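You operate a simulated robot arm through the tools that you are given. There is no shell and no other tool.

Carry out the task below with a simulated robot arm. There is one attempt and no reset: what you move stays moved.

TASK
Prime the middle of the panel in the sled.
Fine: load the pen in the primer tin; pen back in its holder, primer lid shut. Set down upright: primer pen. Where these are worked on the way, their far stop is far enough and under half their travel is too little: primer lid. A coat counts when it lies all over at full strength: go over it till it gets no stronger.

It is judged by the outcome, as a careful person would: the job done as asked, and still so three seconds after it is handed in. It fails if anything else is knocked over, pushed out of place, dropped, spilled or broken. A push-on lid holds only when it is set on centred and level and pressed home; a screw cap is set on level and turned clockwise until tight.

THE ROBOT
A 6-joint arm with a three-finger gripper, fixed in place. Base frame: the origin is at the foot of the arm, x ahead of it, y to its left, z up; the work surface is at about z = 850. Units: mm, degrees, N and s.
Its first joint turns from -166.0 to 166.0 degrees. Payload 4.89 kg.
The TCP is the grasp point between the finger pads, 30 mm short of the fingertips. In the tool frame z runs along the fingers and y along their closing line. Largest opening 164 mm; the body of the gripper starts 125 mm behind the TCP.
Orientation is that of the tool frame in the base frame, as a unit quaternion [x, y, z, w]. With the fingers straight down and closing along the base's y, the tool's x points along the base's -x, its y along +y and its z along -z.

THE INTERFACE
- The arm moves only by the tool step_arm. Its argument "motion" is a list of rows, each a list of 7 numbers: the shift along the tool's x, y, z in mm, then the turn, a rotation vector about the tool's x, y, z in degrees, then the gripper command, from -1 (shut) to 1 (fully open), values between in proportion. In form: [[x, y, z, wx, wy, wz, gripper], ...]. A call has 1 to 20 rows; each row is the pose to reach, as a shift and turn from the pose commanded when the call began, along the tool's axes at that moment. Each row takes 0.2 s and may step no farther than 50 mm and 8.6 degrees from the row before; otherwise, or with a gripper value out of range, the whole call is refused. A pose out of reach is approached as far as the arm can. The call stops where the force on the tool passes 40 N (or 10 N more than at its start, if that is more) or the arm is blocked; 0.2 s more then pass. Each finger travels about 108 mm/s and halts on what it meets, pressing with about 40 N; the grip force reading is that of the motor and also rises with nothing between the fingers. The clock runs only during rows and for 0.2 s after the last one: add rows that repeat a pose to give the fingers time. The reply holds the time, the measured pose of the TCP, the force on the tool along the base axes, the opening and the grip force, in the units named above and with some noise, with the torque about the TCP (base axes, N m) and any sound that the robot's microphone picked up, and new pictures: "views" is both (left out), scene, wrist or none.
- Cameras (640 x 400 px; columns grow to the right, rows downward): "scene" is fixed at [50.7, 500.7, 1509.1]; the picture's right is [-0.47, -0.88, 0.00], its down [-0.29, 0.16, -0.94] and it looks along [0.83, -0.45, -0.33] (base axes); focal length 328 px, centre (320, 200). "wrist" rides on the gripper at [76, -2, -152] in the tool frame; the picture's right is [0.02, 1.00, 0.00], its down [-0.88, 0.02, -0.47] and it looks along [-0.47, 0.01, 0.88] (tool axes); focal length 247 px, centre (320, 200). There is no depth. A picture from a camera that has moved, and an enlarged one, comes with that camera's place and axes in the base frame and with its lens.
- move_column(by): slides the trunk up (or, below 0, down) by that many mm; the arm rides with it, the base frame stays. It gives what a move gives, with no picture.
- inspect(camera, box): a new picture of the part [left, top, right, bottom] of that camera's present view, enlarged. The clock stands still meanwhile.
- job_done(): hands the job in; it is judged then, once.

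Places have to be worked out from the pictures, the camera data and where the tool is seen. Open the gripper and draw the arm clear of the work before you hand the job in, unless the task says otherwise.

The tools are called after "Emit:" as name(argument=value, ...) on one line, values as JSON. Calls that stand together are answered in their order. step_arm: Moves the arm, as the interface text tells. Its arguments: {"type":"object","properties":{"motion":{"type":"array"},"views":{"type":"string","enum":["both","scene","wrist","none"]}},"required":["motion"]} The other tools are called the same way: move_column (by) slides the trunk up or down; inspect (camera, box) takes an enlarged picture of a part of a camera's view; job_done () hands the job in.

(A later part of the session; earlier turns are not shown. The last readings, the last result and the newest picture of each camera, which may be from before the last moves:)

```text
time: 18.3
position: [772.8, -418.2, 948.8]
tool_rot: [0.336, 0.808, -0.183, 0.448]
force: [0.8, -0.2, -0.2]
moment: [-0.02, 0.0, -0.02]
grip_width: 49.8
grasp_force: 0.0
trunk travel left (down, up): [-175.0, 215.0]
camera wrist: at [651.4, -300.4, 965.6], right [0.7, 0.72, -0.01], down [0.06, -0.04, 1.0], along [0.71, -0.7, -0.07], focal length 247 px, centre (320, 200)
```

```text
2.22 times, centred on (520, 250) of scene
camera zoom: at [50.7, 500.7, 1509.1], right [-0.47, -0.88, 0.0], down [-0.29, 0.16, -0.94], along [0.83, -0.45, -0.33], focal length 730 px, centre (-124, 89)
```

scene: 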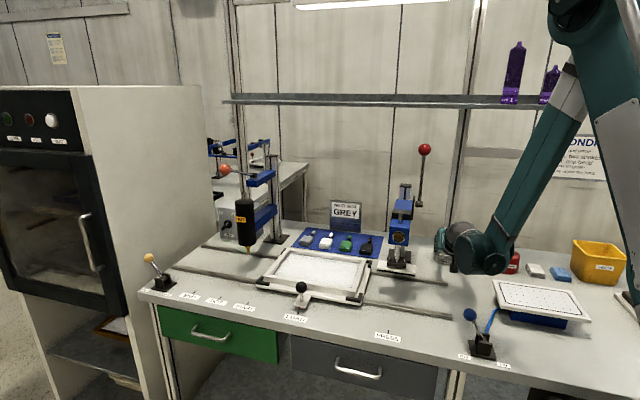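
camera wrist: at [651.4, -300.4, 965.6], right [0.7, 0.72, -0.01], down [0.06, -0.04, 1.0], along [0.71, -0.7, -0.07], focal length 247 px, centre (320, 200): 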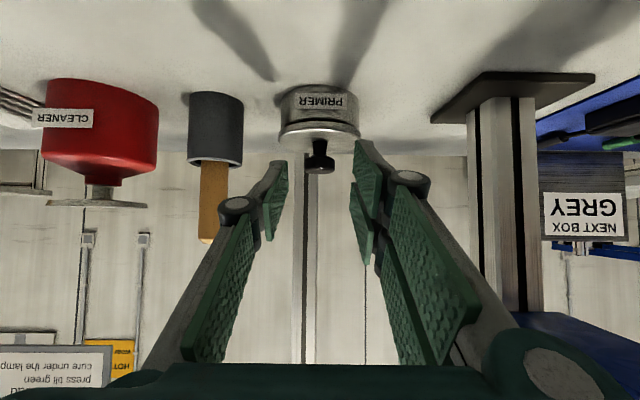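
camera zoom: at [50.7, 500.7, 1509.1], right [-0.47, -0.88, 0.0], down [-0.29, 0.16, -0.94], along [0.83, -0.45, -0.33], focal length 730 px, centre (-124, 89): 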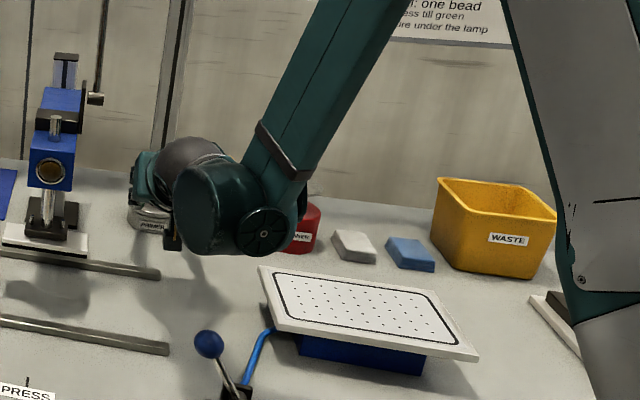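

This low view shows the knob head centred near z 913, with its top at about 921, and the lid top near 888. I'll slide the open fingers around the head.

Emit:
step_arm(motion=[[-2.5, -0.3, 30, 0, 0, 0, -0.39], [-4.7, -0.5, 59.9, 0, 0, 0, -0.39], [-4.7, -0.5, 59.9, 0, 0, 0, -0.39]], views="wrist")

Emit:
inspect(camera="wrist", box=[220, 60, 420, 220])

```text
time: 18.9
position: [808.5, -446.8, 921.8]
tool_rot: [0.333, 0.808, -0.179, 0.451]
force: [6.2, 22.2, 3.5]
moment: [0.66, -0.51, 0.51]
grip_width: 58.1
grasp_force: 9.9
trunk travel left (down, up): [-175.0, 215.0]
stopped in row 3: the force on the tool passed its limit at 85 N (the readings are from after the stop); the commanded pose is now the measured one
camera wrist: at [686.7, -329.9, 939.2], right [0.69, 0.72, -0.01], down [0.05, -0.04, 1.0], along [0.72, -0.69, -0.07], focal length 247 px, centre (320, 200)
```

wrist: 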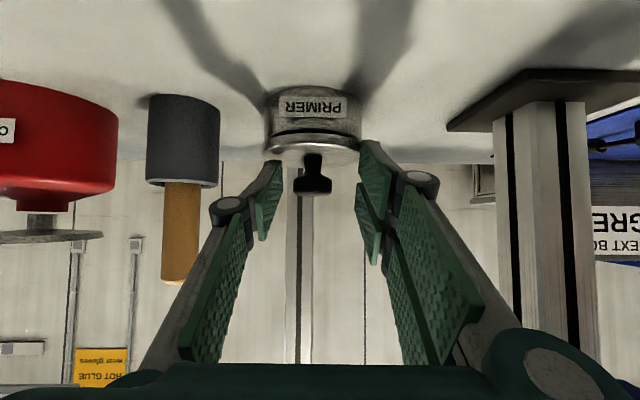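

```text
2.50 times, centred on (320, 140) of wrist
camera zoom: at [686.7, -329.9, 939.2], right [0.69, 0.72, -0.01], down [0.05, -0.04, 1.0], along [0.72, -0.69, -0.07], focal length 617 px, centre (320, 350)
```

zoom: 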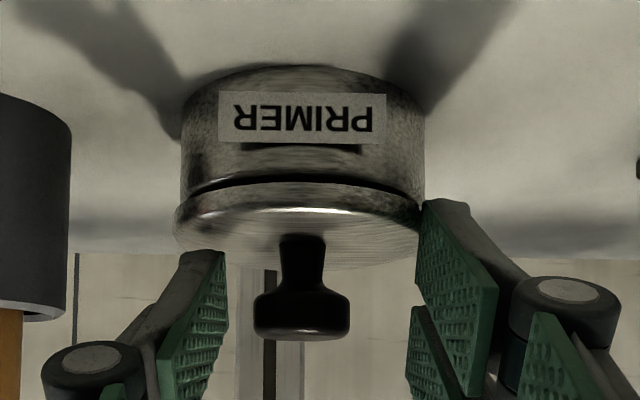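

The fingers met the lid's rim and the force limit stopped the move. The pictures now show why: the +y side carries two fingers side by side, about 36 mm apart, and the lower one caught the rim. I'll back straight out and check that the tin hasn't moved.

Emit:
step_arm(motion=[[0, 0, -10, 0, 0, 0, -0.3], [0, 0, -35, 0, 0, 0, -0.3], [0, 0, -70, 0, 0, 0, -0.3], [0, 0, -70, 0, 0, 0, -0.3]])

Emit:
inspect(camera="wrist", box=[220, 40, 420, 220])

Emit:
inspect(camera="scene", box=[400, 160, 640, 340])

```text
time: 19.9
position: [762.5, -408.3, 960.5]
tool_rot: [0.335, 0.809, -0.18, 0.449]
force: [0.3, -0.3, 0.2]
moment: [0.01, -0.06, 0.05]
grip_width: 57.3
grasp_force: 0.0
trunk travel left (down, up): [-175.0, 215.0]
camera wrist: at [641.7, -290.9, 977.7], right [0.69, 0.72, -0.01], down [0.05, -0.04, 1.0], along [0.72, -0.69, -0.07], focal length 247 px, centre (320, 200)
```

scene: 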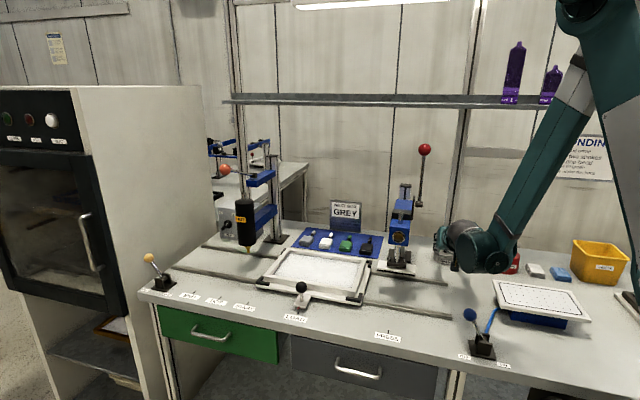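
wrist: 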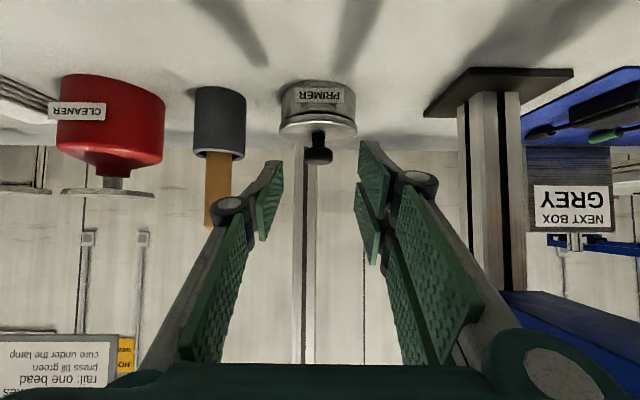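

```text
2.22 times, centred on (320, 130) of wrist
camera zoom: at [641.7, -290.9, 977.7], right [0.69, 0.72, -0.01], down [0.05, -0.04, 1.0], along [0.72, -0.69, -0.07], focal length 549 px, centre (320, 356)
```

zoom: 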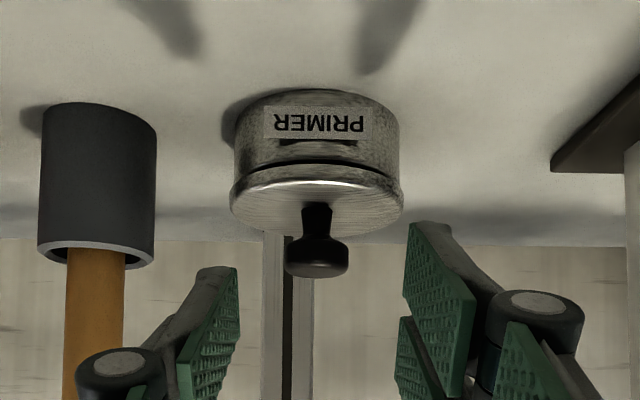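

```text
2.22 times, centred on (520, 250) of scene
camera zoom: at [50.7, 500.7, 1509.1], right [-0.47, -0.88, 0.0], down [-0.29, 0.16, -0.94], along [0.83, -0.45, -0.33], focal length 730 px, centre (-124, 89)
```

zoom: 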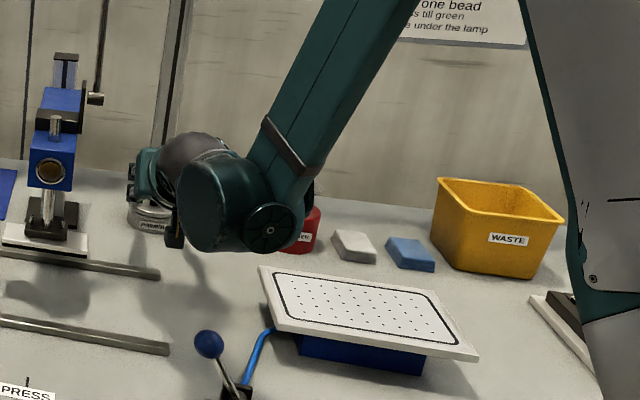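

The tin is unmoved and the lid is shut. The knob has about 17–20 mm of clear stem under its head, so I'll roll the gripper 90°, put the single finger underneath, hook it under the knob's head and lift the lid that way.

Emit:
step_arm(motion=[[0, 0, 0, 0, 0, 8, -0.3], [0, 0, 0, 0, 0, 16, -0.3], [0, 0, 0, 0, 0, 24, -0.3], [0, 0, 0, 0, 0, 32, -0.3], [0, 0, 0, 0, 0, 40, -0.3], [0, 0, 0, 0, 0, 48, -0.3], [0, 0, 0, 0, 0, 56, -0.3], [0, 0, 0, 0, 0, 64, -0.3], [0, 0, 0, 0, 0, 72, -0.3], [0, 0, 0, 0, 0, 80, -0.3], [0, 0, 0, 0, 0, 88, -0.3], [0, 0, 0, 0, 0, 90, -0.3], [0, 0, 0, 0, 0, 90, -0.3]])

Emit:
inspect(camera="scene", box=[400, 160, 560, 290])

```text
time: 22.7
position: [763.7, -408.1, 959.2]
tool_rot: [0.809, 0.334, 0.19, 0.445]
force: [-0.4, 0.2, -0.3]
moment: [-0.02, -0.02, 0.0]
grip_width: 57.4
grasp_force: 0.0
trunk travel left (down, up): [-175.0, 215.0]
camera wrist: at [725.5, -263.5, 1041.0], right [0.39, -0.36, 0.85], down [-0.9, -0.35, 0.26], along [0.21, -0.86, -0.46], focal length 247 px, centre (320, 200)
```

scene: 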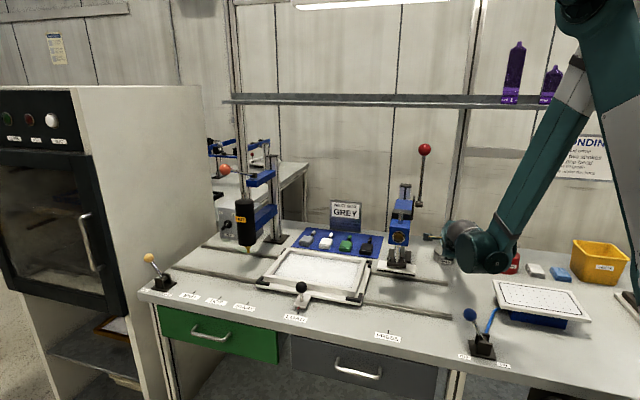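
wrist: 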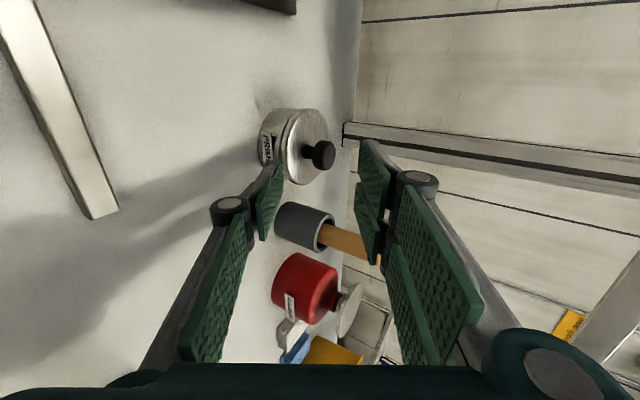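

```text
3.08 times, centred on (480, 225) of scene
camera zoom: at [50.7, 500.7, 1509.1], right [-0.47, -0.88, 0.0], down [-0.29, 0.16, -0.94], along [0.83, -0.45, -0.33], focal length 1010 px, centre (-172, 123)
```

zoom: 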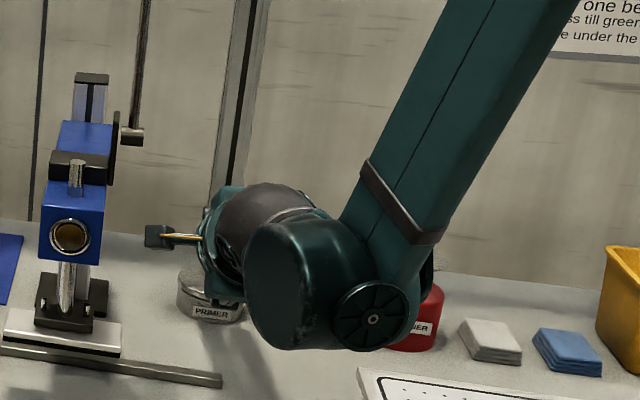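

The camera now looks in from the side. I'll enlarge the knob and fingertips to pin down their relative positions.

Emit:
inspect(camera="wrist", box=[230, 90, 410, 250])

```text
2.50 times, centred on (320, 170) of wrist
camera zoom: at [725.5, -263.5, 1041.0], right [0.39, -0.36, 0.85], down [-0.9, -0.35, 0.26], along [0.21, -0.86, -0.46], focal length 617 px, centre (320, 275)
```

zoom: 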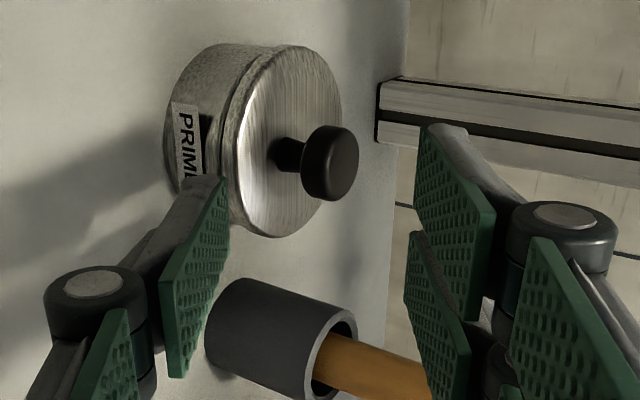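

The enlarged view gives the knob head centre at tool (−1, 4, 88), which agrees with my estimate. I'll raise the tool about 13 mm along its y so the lower finger runs just under the head's rim, then slide in until the tip is almost at the stem.

Emit:
step_arm(motion=[[-1.2, 12.5, 0, 0, 0, 0, -0.44], [-1.2, 12.5, 20, 0, 0, 0, -0.44], [-1.2, 12.5, 40, 0, 0, 0, -0.44], [-1.2, 12.5, 40, 0, 0, 0, -0.44]], views="wrist")

Emit:
inspect(camera="wrist", box=[230, 90, 410, 250])

```text
time: 23.7
position: [792.2, -437.3, 946.6]
tool_rot: [0.808, 0.336, 0.191, 0.445]
force: [-0.5, 1.3, 0.6]
moment: [-0.01, 0.0, -0.01]
grip_width: 45.7
grasp_force: 0.0
trunk travel left (down, up): [-175.0, 215.0]
camera wrist: at [753.8, -292.9, 1027.8], right [0.39, -0.36, 0.85], down [-0.9, -0.35, 0.26], along [0.21, -0.86, -0.46], focal length 247 px, centre (320, 200)
```

wrist: 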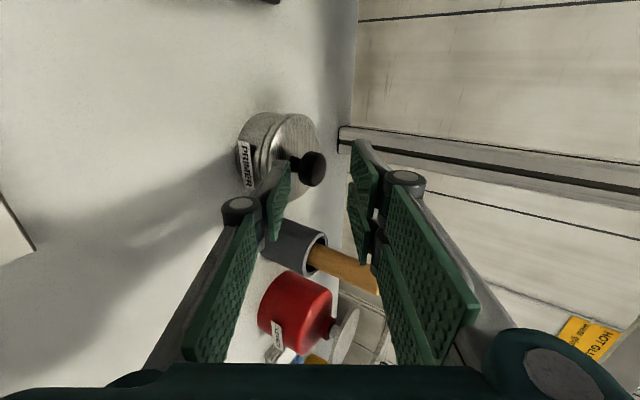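

```text
2.50 times, centred on (320, 170) of wrist
camera zoom: at [753.8, -292.9, 1027.8], right [0.39, -0.36, 0.85], down [-0.9, -0.35, 0.26], along [0.21, -0.86, -0.46], focal length 617 px, centre (320, 275)
```

zoom: 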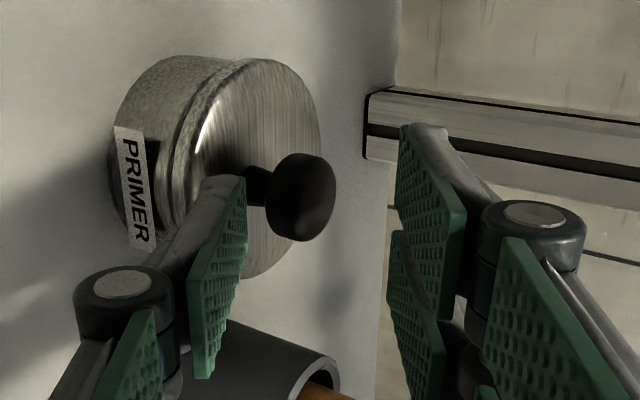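

The lower finger's inner face runs about 2–3 mm below the head's rim with around 20 mm to go to the stem. I'll advance 17 mm and check.

Emit:
step_arm(motion=[[-0.6, 0, 9, 0, 0, 0, -0.44], [-0.6, 0, 17, 0, 0, 0, -0.44], [-0.6, 0, 17, 0, 0, 0, -0.44]], views="none")

Emit:
inspect(camera="wrist", box=[230, 90, 410, 250])

Emit:
inspect(camera="scene", box=[415, 210, 495, 270])

```text
time: 24.5
position: [802.1, -447.7, 937.5]
tool_rot: [0.808, 0.336, 0.191, 0.445]
force: [0.3, -0.1, -0.2]
moment: [0.0, 0.01, -0.02]
grip_width: 46.0
grasp_force: 0.1
trunk travel left (down, up): [-175.0, 215.0]
```

```text
2.50 times, centred on (320, 170) of wrist
camera zoom: at [764.0, -302.9, 1019.5], right [0.39, -0.36, 0.85], down [-0.9, -0.35, 0.26], along [0.21, -0.86, -0.46], focal length 617 px, centre (320, 275)
```

zoom: 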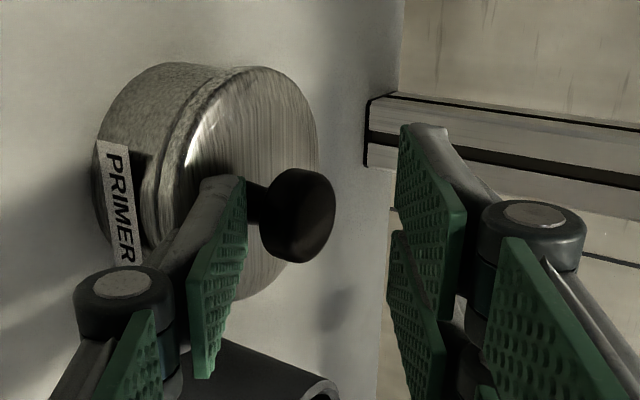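

```text
6.67 times, centred on (455, 240) of scene
camera zoom: at [50.7, 500.7, 1509.1], right [-0.47, -0.88, 0.0], down [-0.29, 0.16, -0.94], along [0.83, -0.45, -0.33], focal length 2188 px, centre (-580, -67)
```

zoom: 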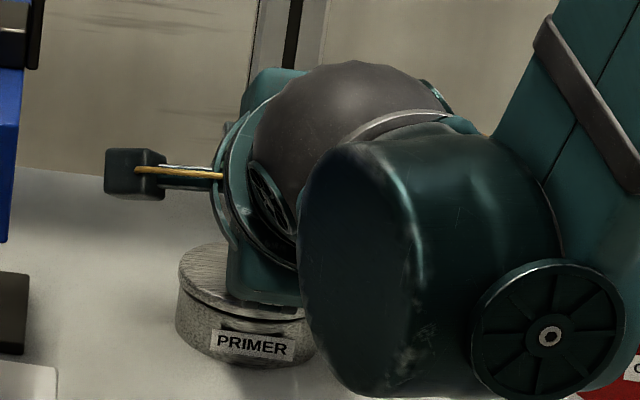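

The tip is under the head with no contact and about 5 mm of slack. I'll lift it into contact and start rotating the tool about the lid's hinge line.

Emit:
step_arm(motion=[[0, 2.5, 0, 0, 0, 0, -0.44], [0, 5, 0, 0, 0, 0, -0.44], [0, 11.4, 0.7, 4, 0, 0, -0.44], [0, 17.7, 1.95, 8, 0, 0, -0.44], [0, 23.9, 3.6, 12, 0, 0, -0.44], [0, 30, 5.65, 16, 0, 0, -0.44], [0, 30, 5.65, 16, 0, 0, -0.44]], views="wrist")

Emit:
inspect(camera="wrist", box=[230, 90, 410, 250])

Emit:
inspect(camera="scene", box=[415, 190, 515, 270])

```text
time: 26.1
position: [816.5, -462.9, 961.3]
tool_rot: [0.862, 0.358, 0.143, 0.328]
force: [-1.5, 0.1, 0.5]
moment: [0.01, 0.11, -0.04]
grip_width: 46.2
grasp_force: 0.2
trunk travel left (down, up): [-175.0, 215.0]
camera wrist: at [797.5, -337.6, 1075.8], right [0.54, -0.51, 0.67], down [-0.84, -0.42, 0.36], along [0.1, -0.75, -0.65], focal length 247 px, centre (320, 200)
```

wrist: 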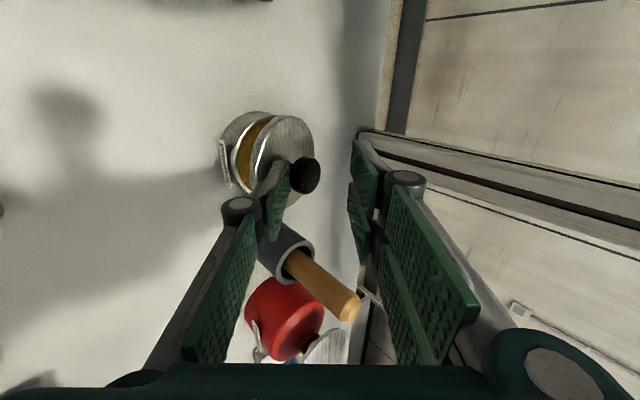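

```text
2.50 times, centred on (320, 170) of wrist
camera zoom: at [797.5, -337.6, 1075.8], right [0.54, -0.51, 0.67], down [-0.84, -0.42, 0.36], along [0.1, -0.75, -0.65], focal length 617 px, centre (320, 275)
```

zoom: 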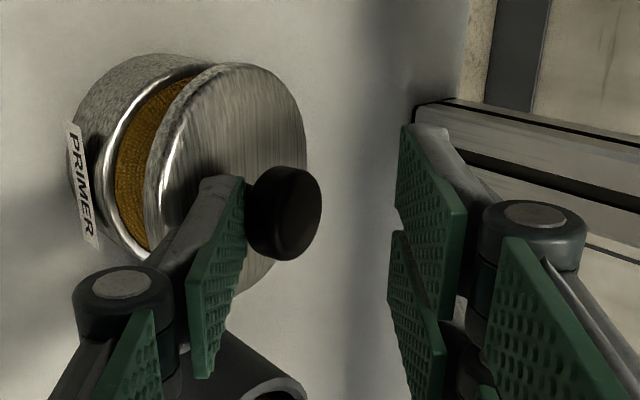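

```text
5.00 times, centred on (465, 230) of scene
camera zoom: at [50.7, 500.7, 1509.1], right [-0.47, -0.88, 0.0], down [-0.29, 0.16, -0.94], along [0.83, -0.45, -0.33], focal length 1641 px, centre (-405, 50)
```

zoom: 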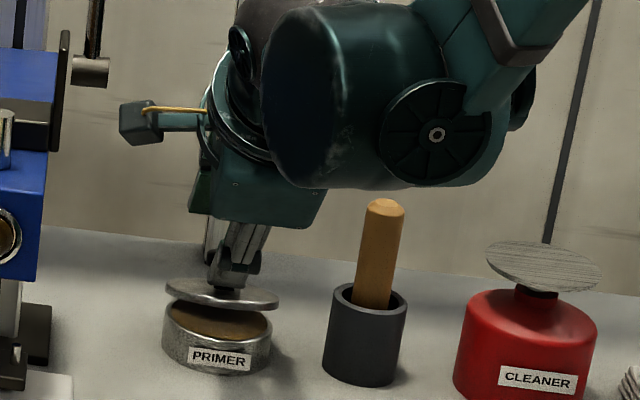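

The hook works and the lid is rising with almost no force. I'll keep rotating about the hinge.

Emit:
step_arm(motion=[[0, 12.8, 2.1, 8, 0, 0, -0.44], [0, 25.2, 6.0, 16, 0, 0, -0.44], [0, 36.9, 11.6, 24, 0, 0, -0.44], [0, 47.8, 18.75, 32, 0, 0, -0.44], [0, 47.8, 18.75, 32, 0, 0, -0.44]], views="wrist")

Emit:
inspect(camera="wrist", box=[230, 90, 410, 250])

Emit:
inspect(camera="scene", box=[415, 190, 515, 270])

```text
time: 27.3
position: [851.7, -498.4, 979.2]
tool_rot: [0.919, 0.385, 0.037, 0.078]
force: [-0.6, -0.5, -0.5]
moment: [0.03, 0.04, -0.01]
grip_width: 46.1
grasp_force: 0.1
trunk travel left (down, up): [-175.0, 215.0]
camera wrist: at [885.1, -425.6, 1131.0], right [0.71, -0.68, 0.17], down [-0.67, -0.59, 0.46], along [-0.21, -0.44, -0.87], focal length 247 px, centre (320, 200)
```

wrist: 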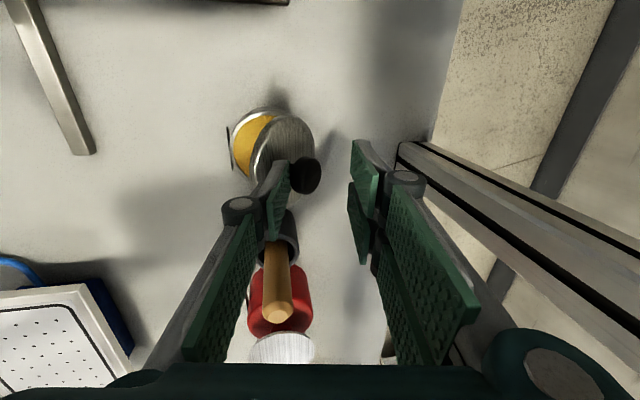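

```text
2.50 times, centred on (320, 170) of wrist
camera zoom: at [885.1, -425.6, 1131.0], right [0.71, -0.68, 0.17], down [-0.67, -0.59, 0.46], along [-0.21, -0.44, -0.87], focal length 617 px, centre (320, 275)
```

zoom: 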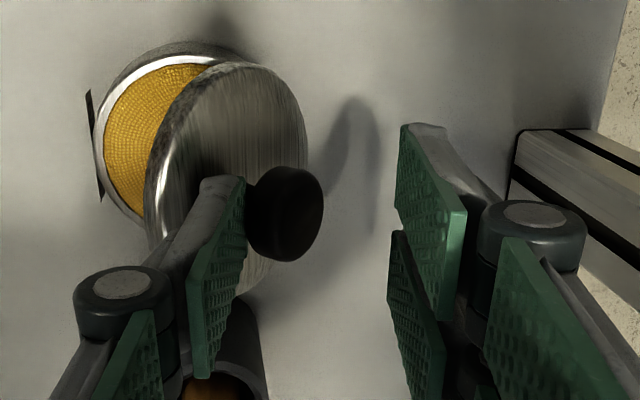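

```text
5.00 times, centred on (465, 230) of scene
camera zoom: at [50.7, 500.7, 1509.1], right [-0.47, -0.88, 0.0], down [-0.29, 0.16, -0.94], along [0.83, -0.45, -0.33], focal length 1641 px, centre (-405, 50)
```

zoom: 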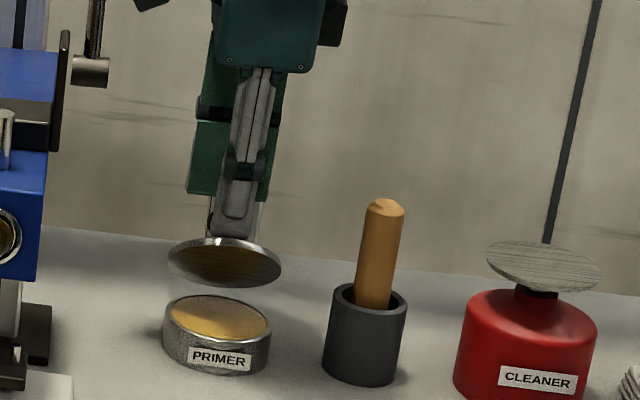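

The lid is at about 50° and the force is near zero. I'll now hold the tool angle, since the wide gripper body must stay off the post, and pull the head along its arc while narrowing the fingers slightly.

Emit:
step_arm(motion=[[0, 6.3, -1.1, 0, 0, 0, -0.5], [0, 12.7, -0.9, 0, 0, 0, -0.56], [0, 21.4, 0.4, 0, 0, 0, -0.56], [0, 21.4, 0.4, 0, 0, 0, -0.56]], views="wrist")

Emit:
inspect(camera="wrist", box=[230, 90, 410, 250])

Emit:
inspect(camera="scene", box=[415, 160, 515, 270])

```text
time: 28.3
position: [866.9, -511.4, 982.3]
tool_rot: [0.92, 0.383, 0.037, 0.078]
force: [-0.5, -0.7, 4.0]
moment: [0.02, 0.06, 0.04]
grip_width: 35.9
grasp_force: 0.1
trunk travel left (down, up): [-175.0, 215.0]
camera wrist: at [900.9, -438.9, 1135.1], right [0.71, -0.68, 0.17], down [-0.67, -0.59, 0.46], along [-0.21, -0.44, -0.87], focal length 247 px, centre (320, 200)
```

wrist: 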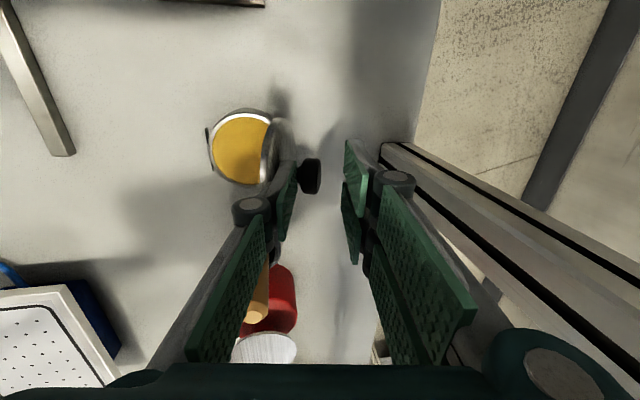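

```text
2.50 times, centred on (320, 170) of wrist
camera zoom: at [900.9, -438.9, 1135.1], right [0.71, -0.68, 0.17], down [-0.67, -0.59, 0.46], along [-0.21, -0.44, -0.87], focal length 617 px, centre (320, 275)
```

zoom: 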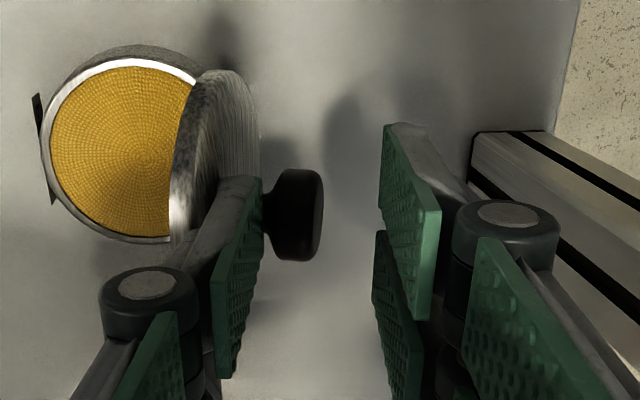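

```text
3.64 times, centred on (465, 215) of scene
camera zoom: at [50.7, 500.7, 1509.1], right [-0.47, -0.88, 0.0], down [-0.29, 0.16, -0.94], along [0.83, -0.45, -0.33], focal length 1194 px, centre (-207, 146)
```

zoom: 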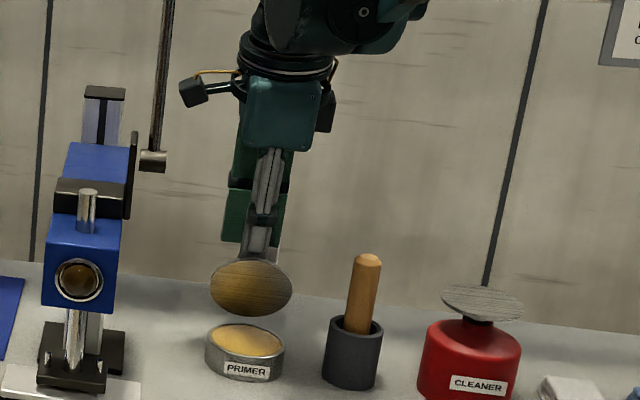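

The lid is near 75° and the tin is wide open. I'll pull on past vertical.

Emit:
step_arm(motion=[[0, 8.5, 2.0, 0, 0, 0, -0.56], [0, 16.5, 5.3, 0, 0, 0, -0.56], [0, 22.2, 8.5, 0, 0, 0, -0.56], [0, 22.2, 8.5, 0, 0, 0, -0.56]], views="wrist")

Emit:
inspect(camera="wrist", box=[200, 90, 440, 270])

Emit:
inspect(camera="scene", box=[415, 160, 515, 270])

```text
time: 29.3
position: [883.9, -528.1, 979.9]
tool_rot: [0.919, 0.384, 0.038, 0.079]
force: [-1.4, -0.1, 29.8]
moment: [0.7, 0.72, -0.02]
grip_width: 34.7
grasp_force: 0.0
trunk travel left (down, up): [-175.0, 215.0]
camera wrist: at [916.6, -454.8, 1132.5], right [0.71, -0.68, 0.17], down [-0.67, -0.59, 0.46], along [-0.21, -0.45, -0.87], focal length 247 px, centre (320, 200)
```

wrist: 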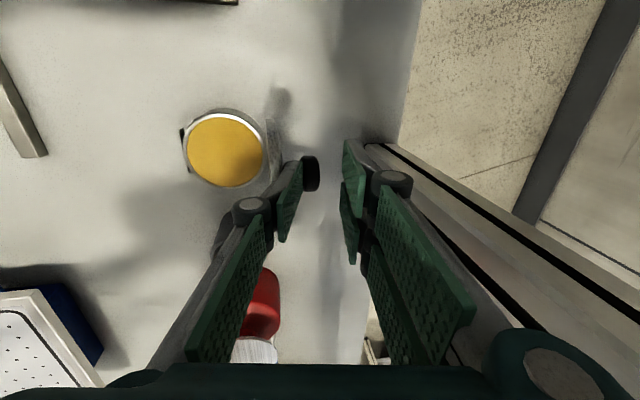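

```text
2.22 times, centred on (320, 180) of wrist
camera zoom: at [916.6, -454.8, 1132.5], right [0.71, -0.68, 0.17], down [-0.67, -0.59, 0.46], along [-0.21, -0.45, -0.87], focal length 549 px, centre (320, 244)
```

zoom: 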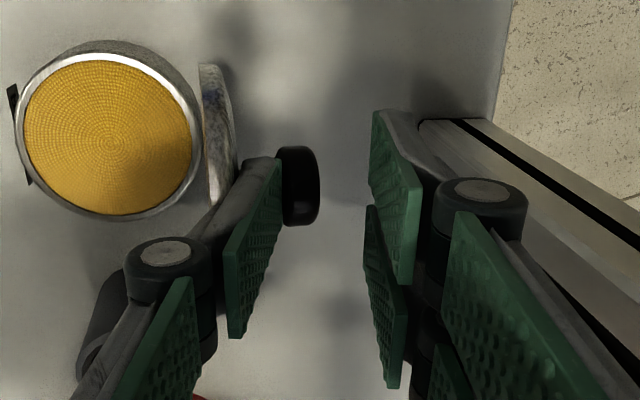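

```text
3.64 times, centred on (465, 215) of scene
camera zoom: at [50.7, 500.7, 1509.1], right [-0.47, -0.88, 0.0], down [-0.29, 0.16, -0.94], along [0.83, -0.45, -0.33], focal length 1194 px, centre (-207, 146)
```

zoom: 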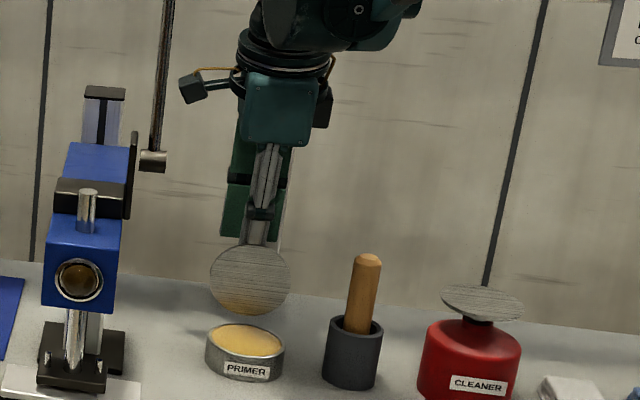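

The lid is at about 90° and the finger is pressing down on the stem with 30 N. I'll ease up slightly and pull back a few more millimetres to get past the balance point.

Emit:
step_arm(motion=[[0, 0, -3, 0, 0, 0, -0.56], [0, 4, -3.5, 0, 0, 0, -0.56], [0, 9, -3, 0, 0, 0, -0.56], [0, 9, -3, 0, 0, 0, -0.56]], views="wrist")

Emit:
inspect(camera="wrist", box=[200, 90, 440, 270])

Emit:
inspect(camera="scene", box=[415, 160, 515, 270])

```text
time: 30.3
position: [889.5, -534.4, 982.9]
tool_rot: [0.919, 0.384, 0.038, 0.078]
force: [-0.4, 0.1, 0.1]
moment: [0.0, -0.02, -0.05]
grip_width: 36.2
grasp_force: 0.2
trunk travel left (down, up): [-175.0, 215.0]
camera wrist: at [923.2, -461.3, 1134.7], right [0.71, -0.68, 0.17], down [-0.67, -0.59, 0.46], along [-0.21, -0.44, -0.87], focal length 247 px, centre (320, 200)
```

wrist: 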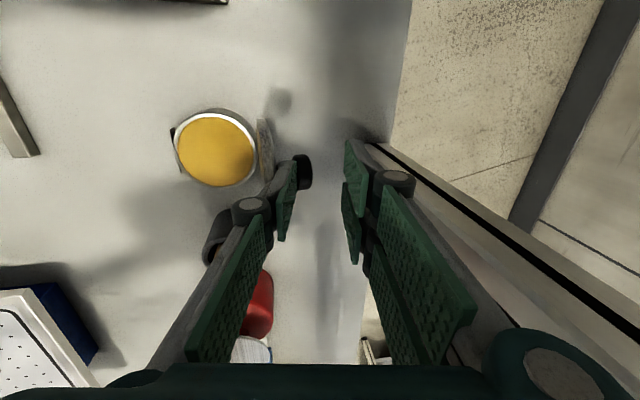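

```text
2.22 times, centred on (320, 180) of wrist
camera zoom: at [923.2, -461.3, 1134.7], right [0.71, -0.68, 0.17], down [-0.67, -0.59, 0.46], along [-0.21, -0.44, -0.87], focal length 549 px, centre (320, 244)
```

zoom: 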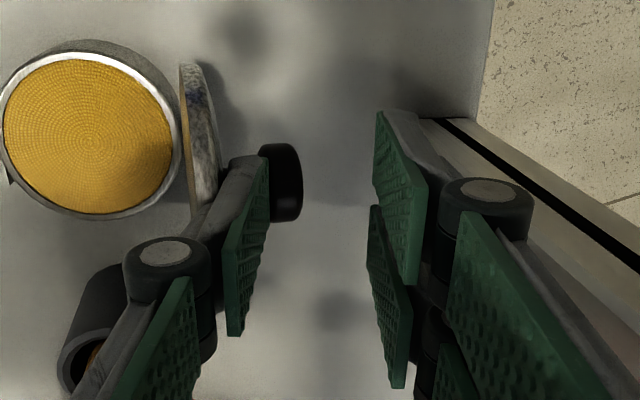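

```text
3.64 times, centred on (465, 215) of scene
camera zoom: at [50.7, 500.7, 1509.1], right [-0.47, -0.88, 0.0], down [-0.29, 0.16, -0.94], along [0.83, -0.45, -0.33], focal length 1194 px, centre (-207, 146)
```

zoom: 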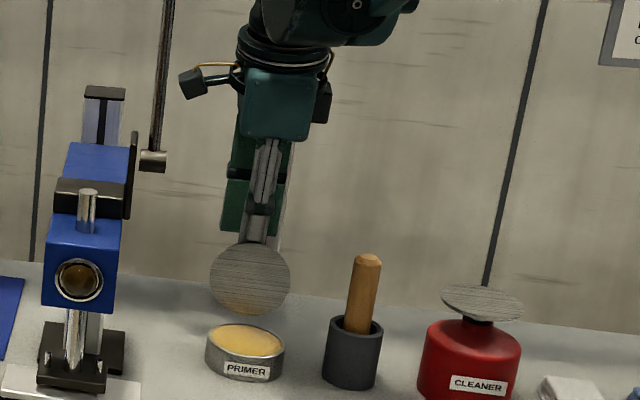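

The force is zero and the lid stands slightly past vertical. I'll lift the finger out along the lid's plane and see that it stays.

Emit:
step_arm(motion=[[0, 2.6, -9.7, 0, 0, 0, -0.56], [0, 5.2, -19.3, 0, 0, 0, -0.56], [0, 9, -34, 0, 0, 0, -0.56], [0, 12, -48, 0, 0, 0, -0.56]], views="wrist")

Emit:
inspect(camera="scene", box=[415, 160, 515, 270])

```text
time: 31.3
position: [890.0, -536.8, 1032.4]
tool_rot: [0.919, 0.385, 0.037, 0.078]
force: [-0.2, 0.1, 0.1]
moment: [-0.01, 0.02, 0.03]
grip_width: 36.1
grasp_force: 0.0
trunk travel left (down, up): [-175.0, 215.0]
camera wrist: at [924.2, -464.0, 1183.6], right [0.71, -0.68, 0.17], down [-0.67, -0.59, 0.46], along [-0.21, -0.44, -0.87], focal length 247 px, centre (320, 200)
```

wrist: 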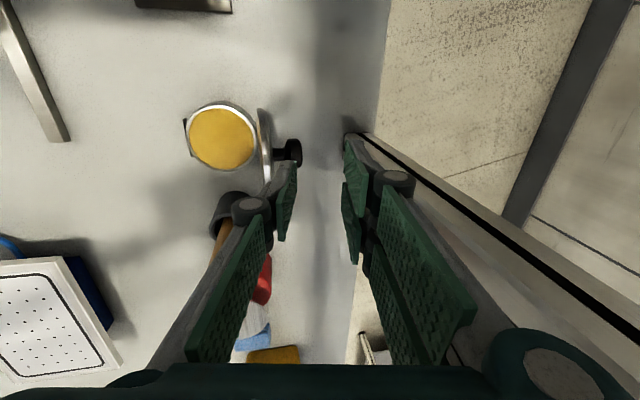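

```text
3.64 times, centred on (465, 215) of scene
camera zoom: at [50.7, 500.7, 1509.1], right [-0.47, -0.88, 0.0], down [-0.29, 0.16, -0.94], along [0.83, -0.45, -0.33], focal length 1194 px, centre (-207, 146)
```

zoom: 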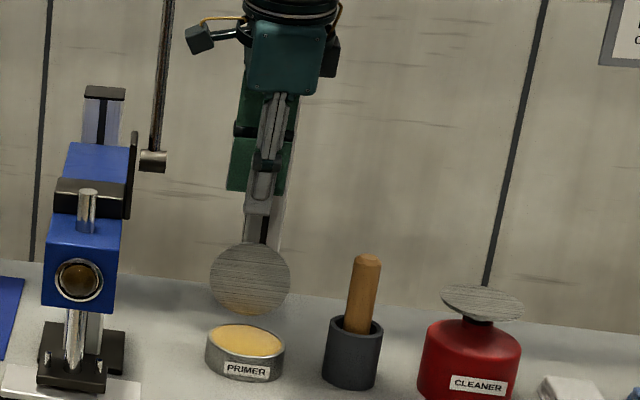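

The lid stays open by itself. I'll rise, move forward away from the post and roll the gripper back so it closes along the bench.

Emit:
step_arm(motion=[[0, 0, -45, 0, 0, 0, -0.5], [0, -35, -75, 0, 0, 0, -0.5], [0, -75, -100, 0, 0, 0, -0.4], [0, -110, -110, 0, 0, 0, -0.4], [0, -110, -110, 0, 0, -8, -0.39], [0, -110, -110, 0, 0, -16, -0.39], [0, -110, -110, 0, 0, -24, -0.39], [0, -110, -110, 0, 0, -32, -0.39], [0, -110, -110, 0, 0, -40, -0.39], [0, -110, -110, 0, 0, -48, -0.39], [0, -110, -110, 0, 0, -56, -0.39], [0, -110, -110, 0, 0, -64, -0.39], [0, -110, -110, 0, 0, -72, -0.39], [0, -110, -110, 0, 0, -80, -0.39], [0, -110, -110, 0, 0, -88, -0.39], [0, -110, -110, 0, 0, -90, -0.39], [0, -110, -110, 0, 0, -90, -0.39]], views="both")

```text
time: 34.9
position: [800.3, -448.3, 1121.5]
tool_rot: [0.378, 0.922, -0.028, 0.081]
force: [0.0, -0.6, -0.5]
moment: [0.0, -0.01, -0.03]
grip_width: 50.2
grasp_force: 0.0
trunk travel left (down, up): [-175.0, 215.0]
camera wrist: at [726.3, -379.2, 1260.0], right [0.69, 0.73, 0.01], down [0.57, -0.54, 0.62], along [0.45, -0.42, -0.79], focal length 247 px, centre (320, 200)
```

scene: 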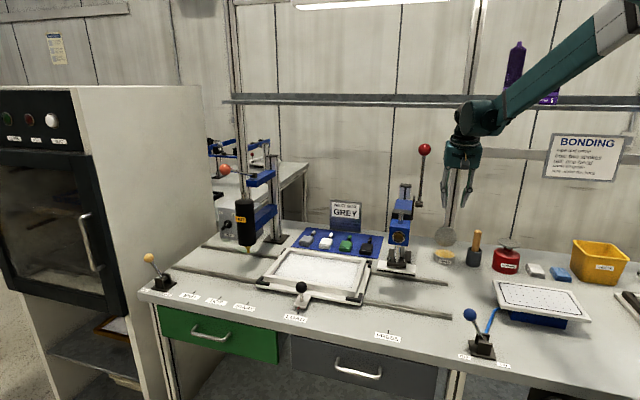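
wrist: 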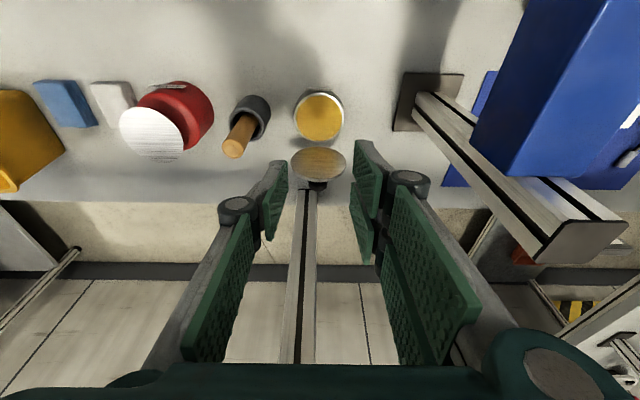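

The lid is holding open. I'll untilt the tool and go above the pen to line up for the grip.

Emit:
step_arm(motion=[[-7, -26, 5, 0, 5, 0, -0.39], [-14, -52, 15, 0, 9.8, 0, -0.39], [-21, -78, 30, 0, 9.8, 0, -0.39], [-28.7, -104.7, 47, 0, 9.8, 0, -0.39], [-28.7, -104.7, 47, 0, 9.8, 0, -0.39]], views="both")

Emit:
inspect(camera="wrist", box=[240, 80, 400, 220])

Emit:
inspect(camera="scene", box=[440, 200, 520, 270])

```text
time: 36.1
position: [752.0, -548.3, 1077.8]
tool_rot: [0.38, 0.925, 0.004, 0.002]
force: [0.4, 0.2, 0.6]
moment: [0.04, -0.04, -0.02]
grip_width: 50.0
grasp_force: 0.1
trunk travel left (down, up): [-175.0, 215.0]
camera wrist: at [695.8, -496.5, 1231.0], right [0.69, 0.73, 0.01], down [0.64, -0.61, 0.48], along [0.35, -0.32, -0.88], focal length 247 px, centre (320, 200)
```

scene: 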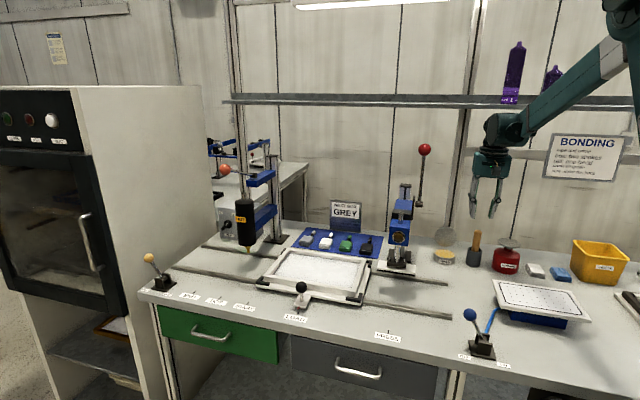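
wrist: 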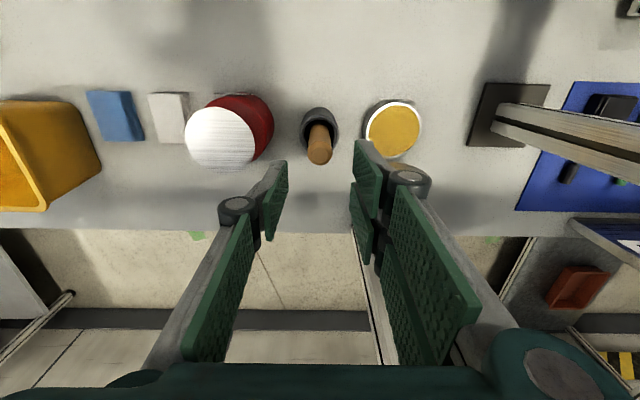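

```text
2.86 times, centred on (320, 150) of wrist
camera zoom: at [695.8, -496.5, 1231.0], right [0.69, 0.73, 0.01], down [0.64, -0.61, 0.48], along [0.35, -0.32, -0.88], focal length 706 px, centre (320, 343)
```

zoom: 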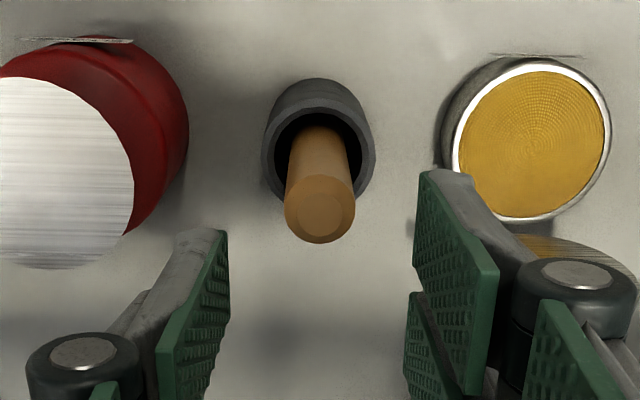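

```text
5.71 times, centred on (480, 235) of scene
camera zoom: at [50.7, 500.7, 1509.1], right [-0.47, -0.88, 0.0], down [-0.29, 0.16, -0.94], along [0.83, -0.45, -0.33], focal length 1876 px, centre (-594, 0)
```

zoom: 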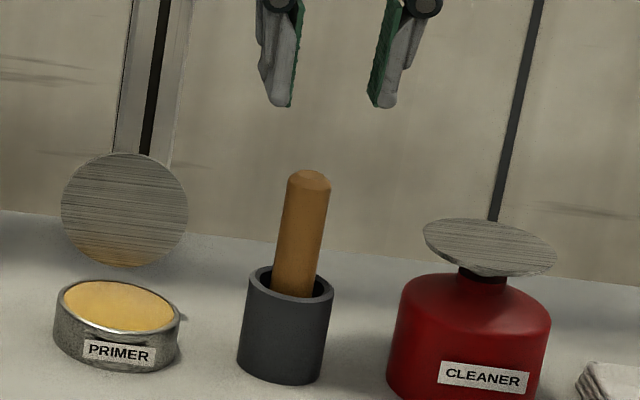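

The pen stands vertical almost exactly below the TCP, its top near z 995 and the holder rim near 915. I'll go down so the fingertips stop just above the rim.

Emit:
step_arm(motion=[[0.5, 0.2, 40, 0, 0, 0, -0.39], [1, 0.2, 80, 0, 0, 0, -0.39], [1, 0.2, 110, 0, 0, 0, -0.39], [1, 0.2, 124, 0, 0, 0, -0.39], [1, 0.2, 124, 0, 0, 0, -0.39]], views="wrist")

Emit:
inspect(camera="scene", box=[440, 200, 520, 270])

```text
time: 37.3
position: [751.9, -547.3, 953.7]
tool_rot: [0.379, 0.925, 0.004, 0.002]
force: [0.5, -1.2, 0.4]
moment: [0.02, 0.05, -0.01]
grip_width: 49.8
grasp_force: 0.1
trunk travel left (down, up): [-175.0, 215.0]
camera wrist: at [696.0, -495.5, 1107.3], right [0.69, 0.73, 0.01], down [0.64, -0.61, 0.48], along [0.35, -0.32, -0.88], focal length 247 px, centre (320, 200)
```

wrist: 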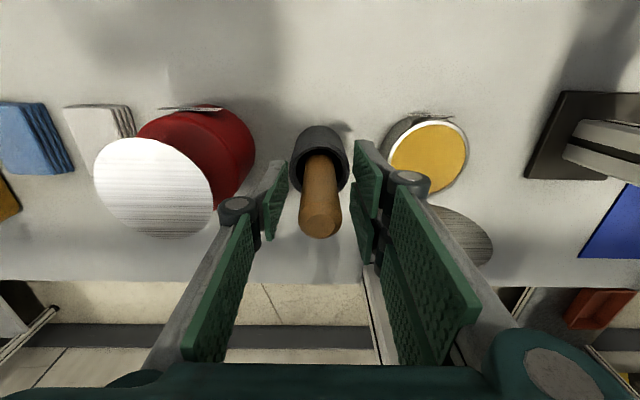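

```text
5.71 times, centred on (480, 235) of scene
camera zoom: at [50.7, 500.7, 1509.1], right [-0.47, -0.88, 0.0], down [-0.29, 0.16, -0.94], along [0.83, -0.45, -0.33], focal length 1876 px, centre (-594, 0)
```

zoom: 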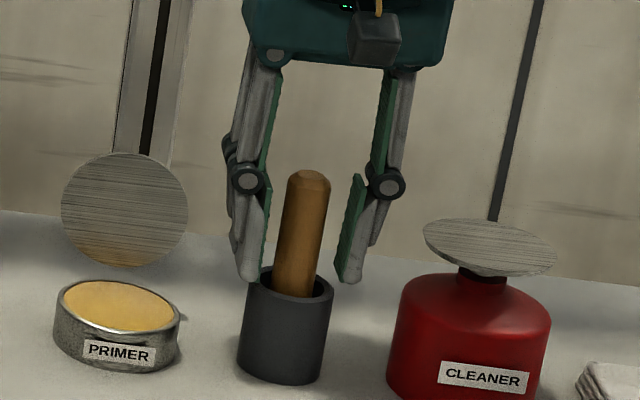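

The pen is centred between the fingers with its top at about z 993, so I'll close on it.

Emit:
step_arm(motion=[[0, 0, 0, 0, 0, 0, -0.6], [0, 0, 0, 0, 0, 0, -0.8], [0, 0, 0, 0, 0, 0, -0.9], [0, 0, 0, 0, 0, 0, -0.9]], views="wrist")

```text
time: 38.3
position: [753.2, -546.4, 954.6]
tool_rot: [0.379, 0.925, 0.004, 0.003]
force: [0.5, -0.3, 0.7]
moment: [-0.01, 0.0, 0.03]
grip_width: 24.0
grasp_force: 40.7
trunk travel left (down, up): [-175.0, 215.0]
camera wrist: at [695.8, -495.4, 1107.6], right [0.69, 0.73, 0.01], down [0.64, -0.61, 0.48], along [0.35, -0.32, -0.88], focal length 247 px, centre (320, 200)
```

wrist: 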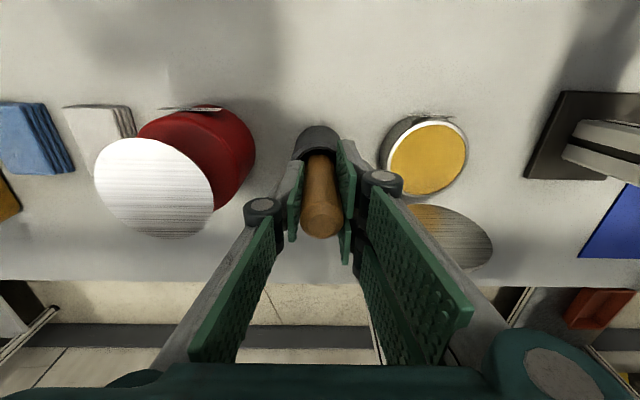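

Gripped at 24 mm with no side force. I'll lift the pen straight out of its holder.

Emit:
step_arm(motion=[[0, 0, -15, 0, 0, 0, -0.9], [0, 0, -45, 0, 0, 0, -0.9], [0, 0, -80, 0, 0, 0, -0.9], [0, 0, -120, 0, 0, 0, -0.9], [0, 0, -120, 0, 0, 0, -0.9]], views="wrist")

Emit:
inspect(camera="scene", box=[440, 170, 530, 270])

```text
time: 39.5
position: [752.3, -546.1, 1076.6]
tool_rot: [0.379, 0.925, 0.004, 0.002]
force: [-0.7, -0.4, -0.1]
moment: [-0.07, -0.06, 0.0]
grip_width: 24.3
grasp_force: 39.8
trunk travel left (down, up): [-175.0, 215.0]
camera wrist: at [696.1, -495.0, 1229.5], right [0.69, 0.73, 0.01], down [0.64, -0.61, 0.48], along [0.35, -0.32, -0.88], focal length 247 px, centre (320, 200)
```

wrist: 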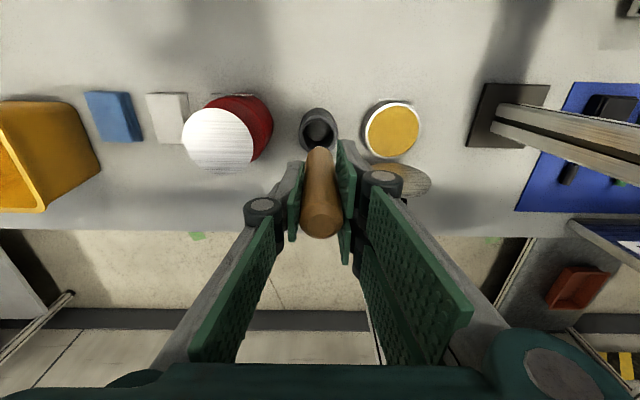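

```text
4.00 times, centred on (485, 220) of scene
camera zoom: at [50.7, 500.7, 1509.1], right [-0.47, -0.88, 0.0], down [-0.29, 0.16, -0.94], along [0.83, -0.45, -0.33], focal length 1313 px, centre (-340, 120)
```

zoom: 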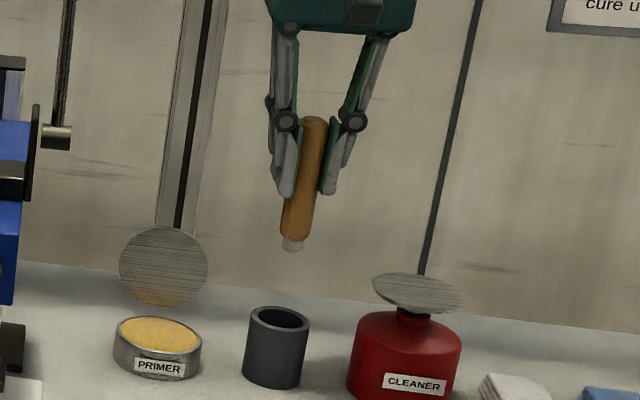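

The pen is out: a wooden handle with a white felt tip whose end I put about 86 mm below the TCP. I'll carry it over the tin at height and lower it to just above the primer.

Emit:
step_arm(motion=[[2, 40, 0, 0, 0, 0, -0.9], [4, 80, 0, 0, 0, 0, -0.9], [5.2, 104.3, 0, 0, 0, 0, -0.9], [5.2, 104.3, 40, 0, 0, 0, -0.9], [5.2, 104.3, 75, 0, 0, 0, -0.9], [5.2, 104.3, 92, 0, 0, 0, -0.9], [5.2, 104.3, 92, 0, 0, 0, -0.9]], views="wrist")

Emit:
inspect(camera="scene", box=[425, 200, 495, 270])

```text
time: 41.1
position: [822.8, -469.1, 982.6]
tool_rot: [0.379, 0.925, 0.004, 0.003]
force: [0.3, -0.3, -1.3]
moment: [0.02, 0.03, -0.03]
grip_width: 24.2
grasp_force: 39.6
trunk travel left (down, up): [-175.0, 215.0]
camera wrist: at [765.8, -417.2, 1136.3], right [0.69, 0.73, 0.01], down [0.64, -0.61, 0.48], along [0.35, -0.32, -0.88], focal length 247 px, centre (320, 200)
```

wrist: 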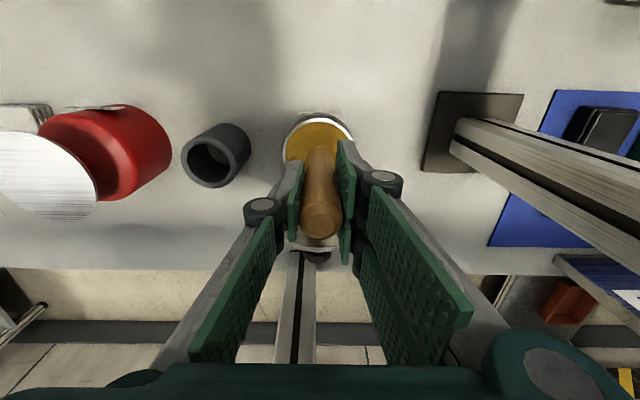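

```text
5.71 times, centred on (460, 235) of scene
camera zoom: at [50.7, 500.7, 1509.1], right [-0.47, -0.88, 0.0], down [-0.29, 0.16, -0.94], along [0.83, -0.45, -0.33], focal length 1876 px, centre (-480, 0)
```

zoom: 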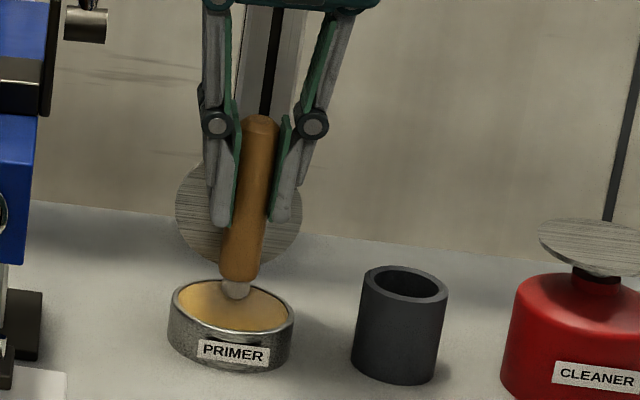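

The tip hovers above the primer pad. I'll lower in small steps and watch the force.

Emit:
step_arm(motion=[[0, 0, 4, 0, 0, 0, -0.9], [0, 0, 8, 0, 0, 0, -0.9]], views="none")

Emit:
inspect(camera="scene", box=[435, 230, 475, 270])

```text
time: 41.7
position: [821.7, -468.5, 976.2]
tool_rot: [0.38, 0.925, 0.004, 0.003]
force: [0.0, -0.2, -0.3]
moment: [0.02, -0.01, -0.01]
grip_width: 24.0
grasp_force: 40.0
trunk travel left (down, up): [-175.0, 215.0]
```

```text
10.00 times, centred on (455, 250) of scene
camera zoom: at [50.7, 500.7, 1509.1], right [-0.47, -0.88, 0.0], down [-0.29, 0.16, -0.94], along [0.83, -0.45, -0.33], focal length 3283 px, centre (-1030, -300)
```

zoom: 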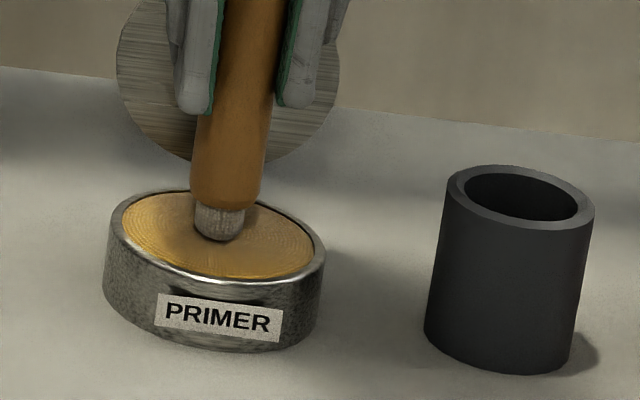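

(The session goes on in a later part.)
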